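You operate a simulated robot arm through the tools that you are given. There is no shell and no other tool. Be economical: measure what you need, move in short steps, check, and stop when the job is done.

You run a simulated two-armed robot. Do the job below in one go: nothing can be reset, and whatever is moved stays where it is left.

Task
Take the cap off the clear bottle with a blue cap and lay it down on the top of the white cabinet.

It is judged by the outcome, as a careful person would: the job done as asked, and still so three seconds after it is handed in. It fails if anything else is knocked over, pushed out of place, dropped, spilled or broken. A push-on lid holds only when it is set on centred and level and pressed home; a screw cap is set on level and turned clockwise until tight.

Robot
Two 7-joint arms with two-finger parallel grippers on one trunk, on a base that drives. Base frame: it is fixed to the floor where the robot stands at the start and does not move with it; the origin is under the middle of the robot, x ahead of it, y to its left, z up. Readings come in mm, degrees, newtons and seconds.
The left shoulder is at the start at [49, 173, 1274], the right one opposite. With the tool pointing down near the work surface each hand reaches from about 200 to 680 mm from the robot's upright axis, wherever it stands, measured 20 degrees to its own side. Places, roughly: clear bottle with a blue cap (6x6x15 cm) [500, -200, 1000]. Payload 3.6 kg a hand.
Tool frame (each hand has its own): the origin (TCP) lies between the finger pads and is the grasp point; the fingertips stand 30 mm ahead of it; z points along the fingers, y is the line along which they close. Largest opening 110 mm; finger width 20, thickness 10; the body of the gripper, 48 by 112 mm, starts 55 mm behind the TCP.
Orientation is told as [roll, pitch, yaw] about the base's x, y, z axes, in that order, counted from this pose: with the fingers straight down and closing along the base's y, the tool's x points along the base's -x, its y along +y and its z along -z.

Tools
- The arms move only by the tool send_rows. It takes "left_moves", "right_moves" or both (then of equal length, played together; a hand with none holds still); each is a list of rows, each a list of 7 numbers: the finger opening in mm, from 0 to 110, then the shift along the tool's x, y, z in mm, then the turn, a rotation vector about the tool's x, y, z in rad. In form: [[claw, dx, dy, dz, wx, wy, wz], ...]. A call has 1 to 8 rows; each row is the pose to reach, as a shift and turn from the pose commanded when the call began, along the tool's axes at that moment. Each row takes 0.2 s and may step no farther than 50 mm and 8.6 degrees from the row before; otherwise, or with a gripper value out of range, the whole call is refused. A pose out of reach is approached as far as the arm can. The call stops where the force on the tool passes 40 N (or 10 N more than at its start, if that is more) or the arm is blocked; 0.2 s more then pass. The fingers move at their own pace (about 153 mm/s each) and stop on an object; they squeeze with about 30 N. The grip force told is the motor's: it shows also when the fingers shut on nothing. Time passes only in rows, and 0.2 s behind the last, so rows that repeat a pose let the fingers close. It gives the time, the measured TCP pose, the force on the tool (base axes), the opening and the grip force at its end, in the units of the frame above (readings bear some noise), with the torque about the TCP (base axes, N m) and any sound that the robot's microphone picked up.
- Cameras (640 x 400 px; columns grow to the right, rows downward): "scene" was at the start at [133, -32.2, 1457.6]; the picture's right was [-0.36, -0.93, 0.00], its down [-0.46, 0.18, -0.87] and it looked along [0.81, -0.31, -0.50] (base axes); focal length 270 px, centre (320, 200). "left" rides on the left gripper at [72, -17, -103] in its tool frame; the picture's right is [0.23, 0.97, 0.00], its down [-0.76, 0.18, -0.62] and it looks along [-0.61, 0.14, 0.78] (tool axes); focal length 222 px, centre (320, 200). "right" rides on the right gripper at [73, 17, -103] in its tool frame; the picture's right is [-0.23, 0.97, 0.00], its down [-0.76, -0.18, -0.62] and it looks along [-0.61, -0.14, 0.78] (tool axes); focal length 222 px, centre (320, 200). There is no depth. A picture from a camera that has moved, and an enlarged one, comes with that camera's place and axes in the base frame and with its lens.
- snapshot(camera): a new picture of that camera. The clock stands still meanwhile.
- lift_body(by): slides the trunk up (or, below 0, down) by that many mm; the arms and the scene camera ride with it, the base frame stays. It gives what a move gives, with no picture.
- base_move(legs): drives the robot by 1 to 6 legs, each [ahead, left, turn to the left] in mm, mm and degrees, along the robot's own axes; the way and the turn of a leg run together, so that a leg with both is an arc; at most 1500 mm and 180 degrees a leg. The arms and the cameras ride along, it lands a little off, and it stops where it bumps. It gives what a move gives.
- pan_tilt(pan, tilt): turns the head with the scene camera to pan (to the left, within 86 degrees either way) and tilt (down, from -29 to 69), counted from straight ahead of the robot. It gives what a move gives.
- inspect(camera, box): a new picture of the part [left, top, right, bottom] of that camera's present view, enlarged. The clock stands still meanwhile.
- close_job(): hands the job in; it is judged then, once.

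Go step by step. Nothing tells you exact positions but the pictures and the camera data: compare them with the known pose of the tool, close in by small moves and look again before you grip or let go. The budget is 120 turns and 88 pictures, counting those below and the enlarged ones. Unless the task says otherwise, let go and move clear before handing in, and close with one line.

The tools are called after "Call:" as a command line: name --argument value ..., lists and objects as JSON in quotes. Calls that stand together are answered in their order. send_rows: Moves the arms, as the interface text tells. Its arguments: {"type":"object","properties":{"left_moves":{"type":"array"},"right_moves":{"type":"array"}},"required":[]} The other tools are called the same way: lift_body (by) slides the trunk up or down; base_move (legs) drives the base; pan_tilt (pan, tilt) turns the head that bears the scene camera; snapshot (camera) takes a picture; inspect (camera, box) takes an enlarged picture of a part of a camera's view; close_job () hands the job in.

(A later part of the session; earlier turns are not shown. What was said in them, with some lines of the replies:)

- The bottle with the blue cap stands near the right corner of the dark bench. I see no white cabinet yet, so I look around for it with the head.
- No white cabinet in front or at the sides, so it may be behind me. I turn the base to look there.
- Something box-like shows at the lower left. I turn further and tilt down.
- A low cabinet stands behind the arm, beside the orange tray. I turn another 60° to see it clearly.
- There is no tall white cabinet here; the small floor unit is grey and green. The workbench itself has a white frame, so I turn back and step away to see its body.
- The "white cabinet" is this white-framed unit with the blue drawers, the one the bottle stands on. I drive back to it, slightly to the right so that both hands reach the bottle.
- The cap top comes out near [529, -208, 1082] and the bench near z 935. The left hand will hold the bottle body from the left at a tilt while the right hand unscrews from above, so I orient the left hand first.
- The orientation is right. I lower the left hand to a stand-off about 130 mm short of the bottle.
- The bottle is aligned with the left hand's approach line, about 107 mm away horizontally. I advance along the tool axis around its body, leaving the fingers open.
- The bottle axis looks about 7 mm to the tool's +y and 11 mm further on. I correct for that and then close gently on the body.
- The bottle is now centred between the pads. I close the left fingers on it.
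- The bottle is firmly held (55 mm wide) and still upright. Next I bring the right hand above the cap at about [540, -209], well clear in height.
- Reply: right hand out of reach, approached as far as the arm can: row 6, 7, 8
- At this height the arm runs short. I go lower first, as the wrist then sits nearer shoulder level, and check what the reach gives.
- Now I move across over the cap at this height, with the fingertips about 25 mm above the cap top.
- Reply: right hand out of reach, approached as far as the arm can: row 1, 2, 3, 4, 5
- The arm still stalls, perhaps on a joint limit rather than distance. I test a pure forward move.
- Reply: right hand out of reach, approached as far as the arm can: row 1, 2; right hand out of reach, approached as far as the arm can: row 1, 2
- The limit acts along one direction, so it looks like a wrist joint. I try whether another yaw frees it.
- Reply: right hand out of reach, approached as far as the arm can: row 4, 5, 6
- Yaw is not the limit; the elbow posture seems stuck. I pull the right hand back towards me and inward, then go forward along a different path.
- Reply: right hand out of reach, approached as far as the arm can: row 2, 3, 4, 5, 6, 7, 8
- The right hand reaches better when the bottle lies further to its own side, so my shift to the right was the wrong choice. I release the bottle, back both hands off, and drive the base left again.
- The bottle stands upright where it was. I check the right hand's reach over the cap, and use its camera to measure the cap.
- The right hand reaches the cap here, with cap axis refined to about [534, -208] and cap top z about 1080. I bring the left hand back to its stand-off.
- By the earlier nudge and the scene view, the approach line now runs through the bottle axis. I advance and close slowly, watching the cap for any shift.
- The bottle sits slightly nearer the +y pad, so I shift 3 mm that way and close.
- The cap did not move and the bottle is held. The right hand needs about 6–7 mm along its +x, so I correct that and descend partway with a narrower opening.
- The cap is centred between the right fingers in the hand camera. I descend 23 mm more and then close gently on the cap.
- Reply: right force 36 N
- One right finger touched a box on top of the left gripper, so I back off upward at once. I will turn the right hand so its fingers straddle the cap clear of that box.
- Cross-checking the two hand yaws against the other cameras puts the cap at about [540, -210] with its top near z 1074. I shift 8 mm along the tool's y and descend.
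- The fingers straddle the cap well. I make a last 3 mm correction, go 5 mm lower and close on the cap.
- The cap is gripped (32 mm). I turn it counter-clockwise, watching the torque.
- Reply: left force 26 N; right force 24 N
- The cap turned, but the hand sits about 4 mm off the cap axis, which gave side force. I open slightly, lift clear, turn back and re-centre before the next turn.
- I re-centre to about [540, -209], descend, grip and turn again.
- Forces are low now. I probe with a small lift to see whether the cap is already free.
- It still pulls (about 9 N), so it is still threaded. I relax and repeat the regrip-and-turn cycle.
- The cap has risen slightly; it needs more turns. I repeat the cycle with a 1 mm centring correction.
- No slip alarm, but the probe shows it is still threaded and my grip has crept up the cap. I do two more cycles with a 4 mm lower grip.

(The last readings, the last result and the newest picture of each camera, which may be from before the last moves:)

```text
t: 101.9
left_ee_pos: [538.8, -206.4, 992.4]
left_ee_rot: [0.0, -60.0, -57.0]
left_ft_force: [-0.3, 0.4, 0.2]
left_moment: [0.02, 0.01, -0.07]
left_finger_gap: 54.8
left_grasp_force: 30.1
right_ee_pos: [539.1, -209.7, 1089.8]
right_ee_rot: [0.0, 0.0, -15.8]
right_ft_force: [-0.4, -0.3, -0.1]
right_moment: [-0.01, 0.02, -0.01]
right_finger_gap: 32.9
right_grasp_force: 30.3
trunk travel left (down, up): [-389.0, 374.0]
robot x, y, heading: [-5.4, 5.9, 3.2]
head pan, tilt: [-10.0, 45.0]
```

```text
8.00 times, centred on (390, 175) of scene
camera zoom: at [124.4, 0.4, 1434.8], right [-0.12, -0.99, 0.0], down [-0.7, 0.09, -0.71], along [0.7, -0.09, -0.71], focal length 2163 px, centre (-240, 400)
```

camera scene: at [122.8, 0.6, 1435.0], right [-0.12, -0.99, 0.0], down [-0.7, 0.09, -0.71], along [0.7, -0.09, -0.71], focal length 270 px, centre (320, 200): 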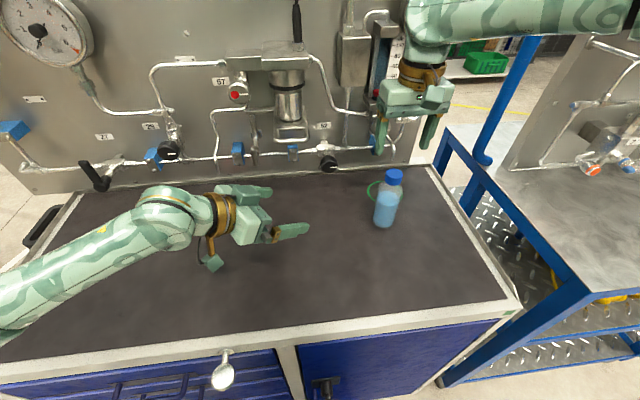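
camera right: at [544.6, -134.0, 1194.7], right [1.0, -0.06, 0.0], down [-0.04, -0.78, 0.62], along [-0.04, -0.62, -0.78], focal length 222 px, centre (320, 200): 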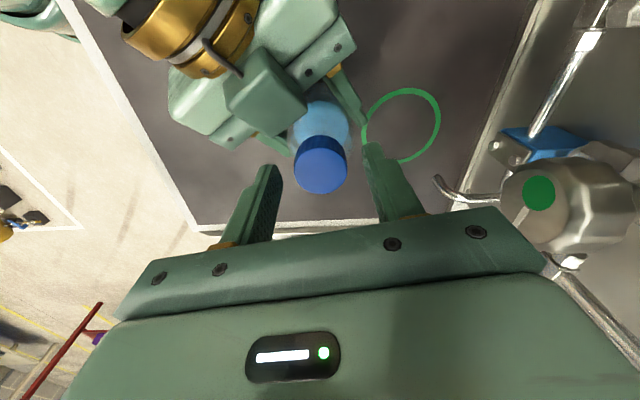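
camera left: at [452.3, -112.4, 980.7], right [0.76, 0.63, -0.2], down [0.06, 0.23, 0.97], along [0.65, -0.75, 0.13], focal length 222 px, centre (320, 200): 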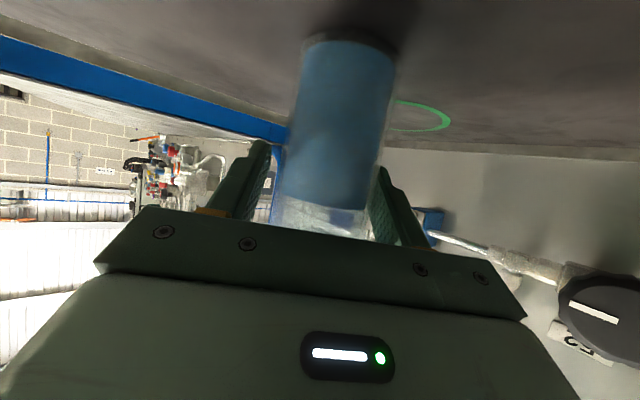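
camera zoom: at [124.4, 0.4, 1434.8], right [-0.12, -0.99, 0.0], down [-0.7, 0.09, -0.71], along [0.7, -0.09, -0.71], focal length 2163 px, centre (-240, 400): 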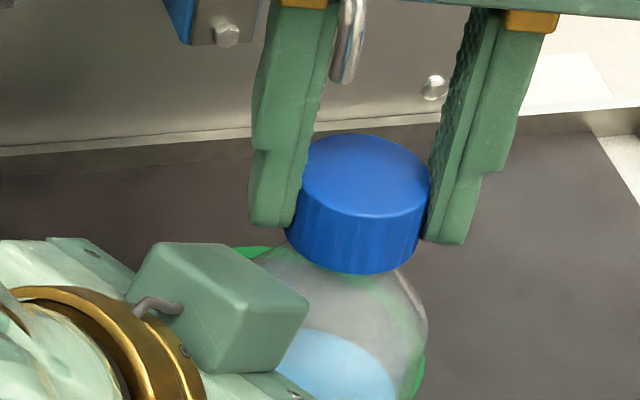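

All forces fell to nearly zero on this turn, which suggests the thread has let go. I lift slowly to test.

Call:
send_rows --right_moves '[[24, 0, 0, -2, 0, 0, 0], [24, 0, 0, -4, 0, 0, 0], [24, 0, 0, -7, 0, 0, 0], [24, 0, 0, -10, 0, 0, 0]]'

Call:
inspect --camera "scene" --box '[350, 140, 430, 190]'

```text
t: 102.9
left_ee_pos: [538.3, -208.1, 992.4]
left_ee_rot: [0.0, -60.0, -57.0]
left_ft_force: [0.4, -0.6, -0.3]
left_moment: [0.01, 0.01, -0.01]
left_finger_gap: 54.6
left_grasp_force: 30.2
right_ee_pos: [539.2, -210.6, 1101.0]
right_ee_rot: [0.1, 0.0, -15.9]
right_ft_force: [-0.4, -0.4, -0.2]
right_moment: [0.01, 0.01, 0.08]
right_finger_gap: 32.8
right_grasp_force: 29.9
trunk travel left (down, up): [-389.0, 374.0]
robot x, y, heading: [-4.4, 7.5, 2.9]
head pan, tilt: [-10.0, 45.0]
```

```text
8.00 times, centred on (390, 165) of scene
camera zoom: at [124.3, 0.4, 1434.8], right [-0.12, -0.99, 0.0], down [-0.7, 0.09, -0.71], along [0.7, -0.09, -0.71], focal length 2163 px, centre (-240, 480)
```

zoom: 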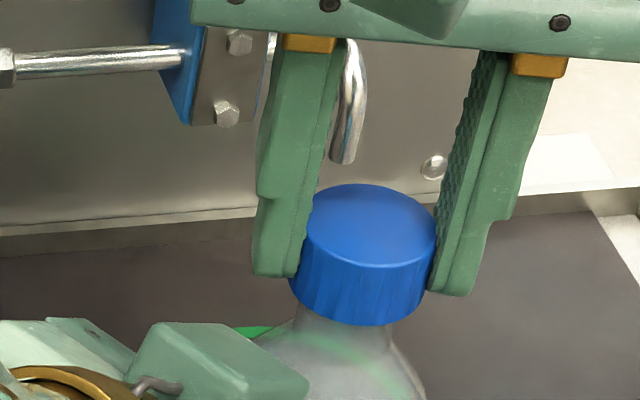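

The cap lifts freely with no load; the neck is showing. I raise it clear of the bottle.

Call:
send_rows --right_moves '[[24, 0, 0, -15, 0, 0, 0], [24, 0, 0, -30, 0, 0, 0], [24, 0, 0, -45, 0, 0, 0], [24, 0, 0, -60, 0, 0, 0]]'

Call:
snapshot --camera "scene"

```text
t: 103.9
left_ee_pos: [538.2, -207.1, 993.0]
left_ee_rot: [0.0, -60.0, -57.0]
left_ft_force: [0.5, -0.3, -0.4]
left_moment: [0.01, 0.03, -0.01]
left_finger_gap: 54.9
left_grasp_force: 30.1
right_ee_pos: [538.8, -209.0, 1160.0]
right_ee_rot: [0.2, 0.1, -15.9]
right_ft_force: [1.0, 0.1, 0.7]
right_moment: [0.0, 0.01, 0.01]
right_finger_gap: 32.9
right_grasp_force: 30.3
trunk travel left (down, up): [-389.0, 374.0]
robot x, y, heading: [-5.0, 8.3, 2.8]
head pan, tilt: [-10.0, 45.0]
```

```text
33 pictures are left
camera scene: at [124.1, 0.5, 1434.8], right [-0.12, -0.99, 0.0], down [-0.7, 0.09, -0.71], along [0.7, -0.09, -0.71], focal length 270 px, centre (320, 200)
```

scene: 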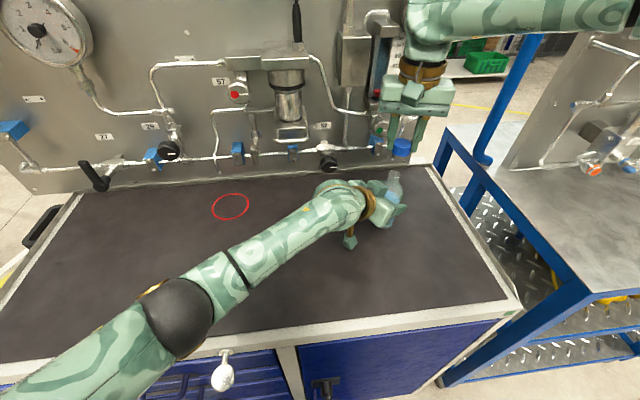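

The cap is off and held by the right hand. I release the bottle with the left hand and withdraw it along its approach line.

Call:
send_rows --left_moves '[[58, 0, 0, 0, 0, 0, 0], [66, 0, 0, 0, 0, 0, 0], [85, 0, 0, 0, 0, 0, 0], [110, 0, 0, 0, 0, 0, 0], [110, 0, 0, -30, 0, 0, 0], [110, 0, 0, -65, 0, 0, 0], [110, 0, 0, -100, 0, 0, 0], [110, 0, 0, -140, 0, 0, 0]]'

Call:
inspect --camera "scene" --box '[310, 120, 470, 220]'

```text
t: 105.7
left_ee_pos: [471.6, -103.8, 1064.7]
left_ee_rot: [-0.1, -60.0, -57.0]
left_ft_force: [-0.1, -0.1, 0.0]
left_moment: [0.02, -0.01, -0.04]
left_finger_gap: 110.1
left_grasp_force: 0.0
right_ee_pos: [537.0, -208.6, 1160.9]
right_ee_rot: [0.0, 0.0, -16.0]
right_ft_force: [-0.7, -0.2, -0.1]
right_moment: [-0.05, 0.0, 0.02]
right_finger_gap: 32.9
right_grasp_force: 29.6
trunk travel left (down, up): [-389.0, 374.0]
robot x, y, heading: [-8.6, 5.2, 2.7]
head pan, tilt: [-10.0, 45.0]
```

```text
4.00 times, centred on (390, 170) of scene
camera zoom: at [123.7, 1.5, 1434.9], right [-0.12, -0.99, 0.0], down [-0.7, 0.09, -0.71], along [0.7, -0.09, -0.71], focal length 1081 px, centre (40, 320)
```

zoom: 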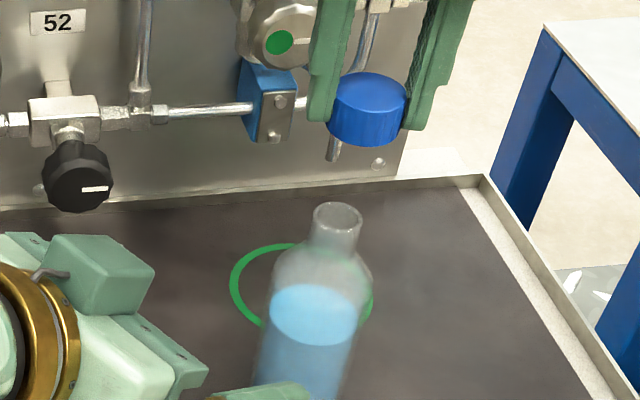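

The bottle stands open and upright. I move the left hand away and carry the cap over a clear spot at about [420, -270].

Call:
send_rows --left_moves '[[110, 15, 20, -27, 0, 0, 0], [110, 31, 40, -54, 0, 0, 0], [110, 47, 60, -81, 0, 0, 0], [110, 63, 81, -109, 0, 0, 0], [110, 63, 81, -109, 0, 0, 0]]' --right_moves '[[24, 24, -23, 0, 0, 0, 0], [24, 48, -46, 0, 0, 0, 0], [24, 72, -68, 0, 0, 0, 0], [24, 95.6, -91, 0, 0, 0, 0], [24, 95.6, -91, 0, 0, 0, 0]]'

Call:
send_rows --right_moves '[[24, 0, 0, 35, 0, 0, 0], [24, 0, 0, 70, 0, 0, 0], [24, 0, 0, 105, 0, 0, 0], [24, 0, 0, 140, 0, 0, 0], [24, 0, 0, 165, 0, 0, 0], [24, 0, 0, 165, 0, 0, 0]]'

Call:
snapshot --camera "scene"

Call:
snapshot --camera "right"

```text
t: 106.9
left_ee_pos: [470.9, 43.8, 1060.9]
left_ee_rot: [0.0, -60.0, -57.0]
left_ft_force: [0.2, -0.1, -0.7]
left_moment: [0.0, -0.03, 0.02]
left_finger_gap: 109.9
left_grasp_force: 0.0
right_ee_pos: [422.5, -272.8, 1158.6]
right_ee_rot: [0.2, 0.1, -15.9]
right_ft_force: [-0.3, -0.4, -0.3]
right_moment: [0.02, -0.03, 0.02]
right_finger_gap: 32.9
right_grasp_force: 30.9
trunk travel left (down, up): [-389.0, 374.0]
robot x, y, heading: [-4.7, 5.2, 2.9]
head pan, tilt: [-10.0, 45.0]
```

```text
t: 108.3
left_ee_pos: [470.0, 45.0, 1063.1]
left_ee_rot: [0.1, -60.0, -57.0]
left_ft_force: [0.2, 0.7, 0.3]
left_moment: [-0.01, -0.01, 0.02]
left_finger_gap: 109.7
left_grasp_force: 0.0
right_ee_pos: [421.8, -272.3, 996.9]
right_ee_rot: [0.0, 0.0, -16.1]
right_ft_force: [0.5, 0.3, 0.5]
right_moment: [0.0, 0.0, 0.0]
right_finger_gap: 32.6
right_grasp_force: 30.4
trunk travel left (down, up): [-389.0, 374.0]
robot x, y, heading: [-4.7, 7.0, 2.9]
head pan, tilt: [-10.0, 45.0]
```

```text
31 pictures are left
camera scene: at [123.8, 0.7, 1434.9], right [-0.12, -0.99, 0.0], down [-0.7, 0.09, -0.71], along [0.7, -0.09, -0.71], focal length 270 px, centre (320, 200)
```

scene: 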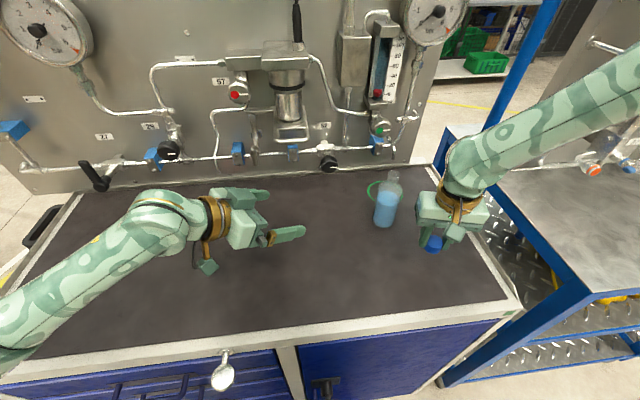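

```text
30 pictures are left
camera right: at [357.7, -237.0, 1098.3], right [0.48, 0.87, 0.0], down [0.68, -0.38, 0.62], along [0.54, -0.3, -0.78], focal length 222 px, centre (320, 200)
```

right: 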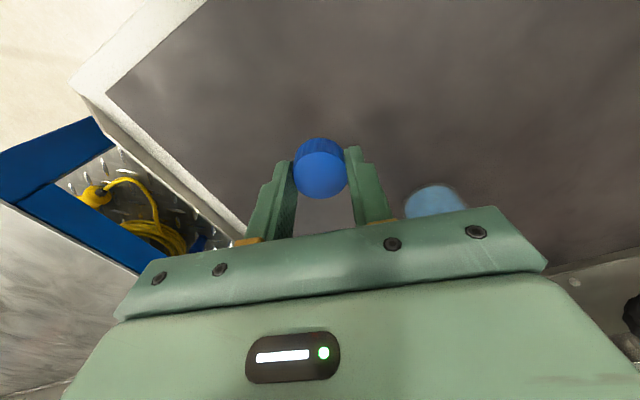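

The cap is over clear mat. I lower it slowly, watching the force for contact.

Call:
send_rows --right_moves '[[24, 0, 0, 5, 0, 0, 0], [24, 0, 0, 10, 0, 0, 0], [24, 0, 0, 15, 0, 0, 0], [24, 0, 0, 20, 0, 0, 0], [24, 0, 0, 24, 0, 0, 0]]'

Call:
inspect --camera "scene" --box '[370, 200, 490, 280]'

```text
t: 109.5
left_ee_pos: [469.9, 45.4, 1061.3]
left_ee_rot: [0.0, -60.0, -57.0]
left_ft_force: [-0.1, 0.2, 0.5]
left_moment: [-0.02, -0.01, -0.03]
left_finger_gap: 109.9
left_grasp_force: 0.0
right_ee_pos: [422.6, -270.3, 972.5]
right_ee_rot: [0.0, 0.1, -15.9]
right_ft_force: [-0.6, 0.1, -1.1]
right_moment: [-0.01, -0.05, 0.03]
right_finger_gap: 32.9
right_grasp_force: 30.7
trunk travel left (down, up): [-389.0, 374.0]
robot x, y, heading: [-4.6, 9.1, 3.1]
head pan, tilt: [-10.0, 45.0]
```

```text
5.00 times, centred on (430, 240) of scene
camera zoom: at [124.1, 0.6, 1434.8], right [-0.12, -0.99, 0.0], down [-0.7, 0.09, -0.71], along [0.7, -0.09, -0.71], focal length 1352 px, centre (-230, 0)
```

zoom: 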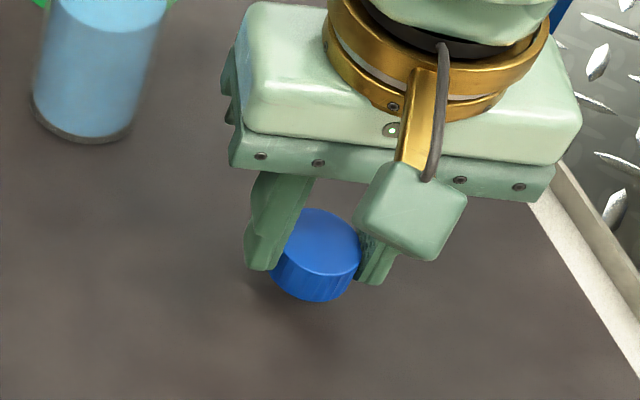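

Call:
send_rows --right_moves '[[24, 0, 0, 2, 0, 0, 0], [24, 0, 0, 4, 0, 0, 0], [24, 0, 0, 6, 0, 0, 0], [24, 0, 0, 8, 0, 0, 0]]'

```text
t: 110.5
left_ee_pos: [468.9, 45.1, 1062.0]
left_ee_rot: [0.0, -59.9, -57.0]
left_ft_force: [-0.5, 0.0, -0.5]
left_moment: [0.01, 0.0, -0.03]
left_finger_gap: 109.9
left_grasp_force: 0.0
right_ee_pos: [422.7, -271.8, 964.1]
right_ee_rot: [0.0, 0.1, -15.9]
right_ft_force: [0.4, 0.4, 0.2]
right_moment: [0.01, 0.0, -0.03]
right_finger_gap: 32.6
right_grasp_force: 29.7
trunk travel left (down, up): [-389.0, 374.0]
robot x, y, heading: [-9.3, 7.1, 2.7]
head pan, tilt: [-10.0, 45.0]
```

No contact yet at TCP z 964; I go on in 2 mm steps.

Call:
send_rows --right_moves '[[24, 0, 0, 2, 0, 0, 0], [24, 0, 0, 4, 0, 0, 0], [24, 0, 0, 6, 0, 0, 0]]'

Call:
inspect --camera "scene" --box '[370, 200, 490, 280]'

```text
t: 111.3
left_ee_pos: [469.9, 46.0, 1060.9]
left_ee_rot: [-0.1, -60.0, -56.9]
left_ft_force: [-0.1, 0.2, 0.4]
left_moment: [-0.01, 0.02, -0.02]
left_finger_gap: 110.1
left_grasp_force: 0.2
right_ee_pos: [421.9, -271.5, 958.2]
right_ee_rot: [-0.1, 0.1, -15.9]
right_ft_force: [-0.4, 1.2, 0.1]
right_moment: [-0.01, -0.02, -0.02]
right_finger_gap: 32.7
right_grasp_force: 29.6
trunk travel left (down, up): [-389.0, 374.0]
robot x, y, heading: [-2.1, 7.5, 2.8]
head pan, tilt: [-10.0, 45.0]
```

```text
5.00 times, centred on (430, 240) of scene
camera zoom: at [124.1, 0.6, 1434.8], right [-0.12, -0.99, 0.0], down [-0.7, 0.09, -0.71], along [0.7, -0.09, -0.71], focal length 1352 px, centre (-230, 0)
```

zoom: 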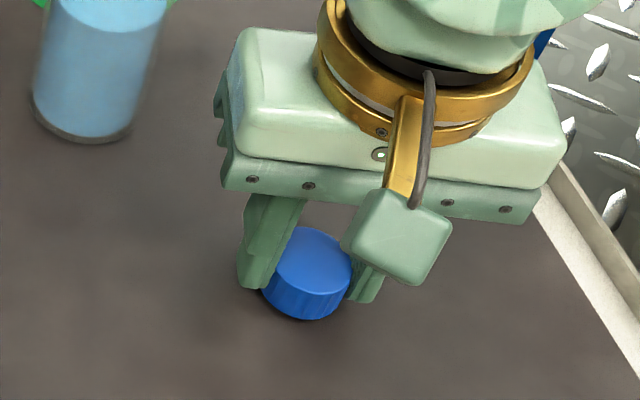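

The cap is very near the mat. A few more 1 mm steps should give contact.

Call:
send_rows --right_moves '[[24, 0, 0, 1, 0, 0, 0], [24, 0, 0, 2, 0, 0, 0], [24, 0, 0, 3, 0, 0, 0], [24, 0, 0, 3, 0, 0, 0]]'

```text
t: 112.3
left_ee_pos: [469.2, 45.4, 1061.1]
left_ee_rot: [0.0, -60.1, -57.0]
left_ft_force: [-0.3, 0.2, 0.0]
left_moment: [-0.01, -0.01, 0.02]
left_finger_gap: 110.0
left_grasp_force: 0.1
right_ee_pos: [423.2, -272.3, 955.6]
right_ee_rot: [0.0, 0.0, -16.0]
right_ft_force: [0.1, 0.3, 0.1]
right_moment: [0.03, 0.02, 0.02]
right_finger_gap: 32.9
right_grasp_force: 30.4
trunk travel left (down, up): [-389.0, 374.0]
robot x, y, heading: [-3.9, 6.6, 2.9]
head pan, tilt: [-10.0, 45.0]
```

Call:
send_rows --right_moves '[[24, 0, 0, 1, 0, 0, 0], [24, 0, 0, 2, 0, 0, 0], [24, 0, 0, 3, 0, 0, 0], [24, 0, 0, 3, 0, 0, 0]]'

Call:
inspect --camera "scene" --box '[400, 230, 460, 270]'

```text
t: 113.3
left_ee_pos: [468.9, 46.1, 1061.5]
left_ee_rot: [0.0, -60.0, -57.1]
left_ft_force: [1.3, 0.3, -0.1]
left_moment: [0.0, 0.0, 0.01]
left_finger_gap: 110.1
left_grasp_force: 0.1
right_ee_pos: [423.1, -271.9, 953.0]
right_ee_rot: [0.1, 0.0, -15.9]
right_ft_force: [0.1, -0.8, 6.6]
right_moment: [-0.09, -0.09, 0.01]
right_finger_gap: 33.1
right_grasp_force: 30.2
trunk travel left (down, up): [-389.0, 374.0]
robot x, y, heading: [-3.6, 6.7, 2.8]
head pan, tilt: [-10.0, 45.0]
```

```text
10.00 times, centred on (430, 250) of scene
camera zoom: at [123.5, 0.8, 1435.0], right [-0.12, -0.99, 0.0], down [-0.7, 0.09, -0.71], along [0.7, -0.09, -0.71], focal length 2704 px, centre (-780, -300)
```

zoom: 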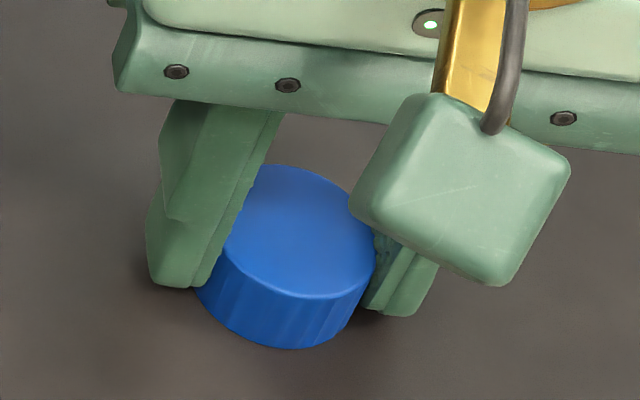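

Contact: 6.6 N upward, with the cap resting on the mat. I open the fingers and rise straight up.

Call:
send_rows --right_moves '[[36, 0, 0, 0, 0, 0, 0], [44, 0, 0, 0, 0, 0, 0], [56, 0, 0, 0, 0, 0, 0], [60, 0, 0, -15, 0, 0, 0], [60, 0, 0, -40, 0, 0, 0], [60, 0, 0, -80, 0, 0, 0], [60, 0, 0, -125, 0, 0, 0], [60, 0, 0, -170, 0, 0, 0]]'

Call:
send_rows --right_moves '[[60, 30, -25, 0, 0, 0, 0], [60, 60, -50, 0, 0, 0, 0], [60, 90, -75, 0, 0, 0, 0], [60, 90, -75, 0, 0, 0, 0]]'

Call:
snapshot --camera "scene"

Call:
inspect --camera "scene" --box '[350, 160, 470, 280]'

```text
t: 115.1
left_ee_pos: [468.5, 44.9, 1061.6]
left_ee_rot: [0.2, -60.0, -57.1]
left_ft_force: [0.6, -0.7, -0.6]
left_moment: [0.01, -0.04, 0.01]
left_finger_gap: 110.0
left_grasp_force: 0.0
right_ee_pos: [421.4, -270.3, 1121.8]
right_ee_rot: [0.1, 0.2, -15.9]
right_ft_force: [0.3, 0.6, -0.4]
right_moment: [0.01, 0.01, 0.0]
right_finger_gap: 60.0
right_grasp_force: 0.2
trunk travel left (down, up): [-389.0, 374.0]
robot x, y, heading: [-6.2, 8.0, 2.8]
head pan, tilt: [-10.0, 45.0]
```

```text
t: 116.1
left_ee_pos: [470.7, 46.4, 1062.0]
left_ee_rot: [-0.1, -60.0, -57.0]
left_ft_force: [0.8, -0.7, 0.0]
left_moment: [0.0, -0.02, 0.0]
left_finger_gap: 110.1
left_grasp_force: 0.0
right_ee_pos: [315.8, -316.9, 1119.4]
right_ee_rot: [0.0, 0.2, -15.9]
right_ft_force: [0.1, -0.1, -0.6]
right_moment: [-0.02, 0.0, -0.02]
right_finger_gap: 60.1
right_grasp_force: 0.0
trunk travel left (down, up): [-389.0, 374.0]
robot x, y, heading: [-1.7, 6.3, 3.1]
head pan, tilt: [-10.0, 45.0]
```

```text
26 pictures are left
camera scene: at [124.9, 0.9, 1434.7], right [-0.12, -0.99, 0.0], down [-0.7, 0.09, -0.71], along [0.7, -0.09, -0.71], focal length 270 px, centre (320, 200)
```

scene: 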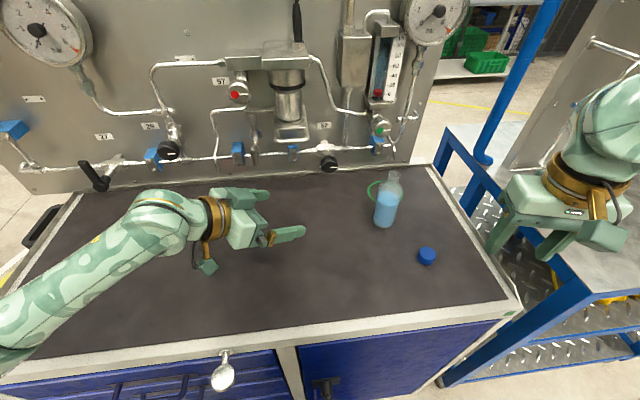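

```text
3.33 times, centred on (410, 220) of scene
camera zoom: at [124.9, 0.9, 1434.7], right [-0.12, -0.99, 0.0], down [-0.7, 0.09, -0.71], along [0.7, -0.09, -0.71], focal length 901 px, centre (20, 133)
```

zoom: 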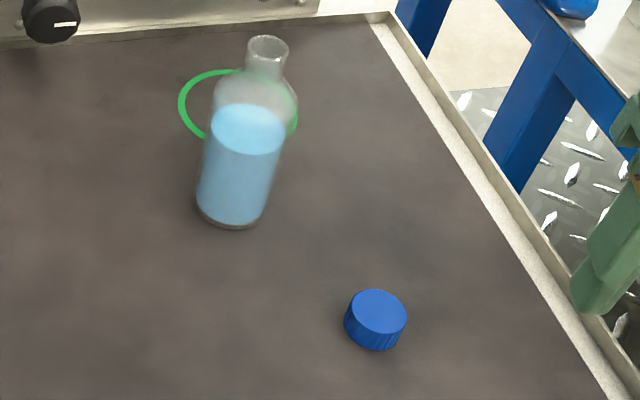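

The cap lies flat on the cabinet top, the bottle stands open and upright, and both hands are clear.

Call:
close_job

```text
The job is handed in.
```

I unscrewed the blue cap and laid it flat on top of the white-framed cabinet with blue drawers, which I took to be the white cabinet as no other fitted. The open bottle still stands upright with nothing spilled. On the way, one right finger pressed briefly on the left gripper at about 36 N. I backed off at once, and nothing else was disturbed.
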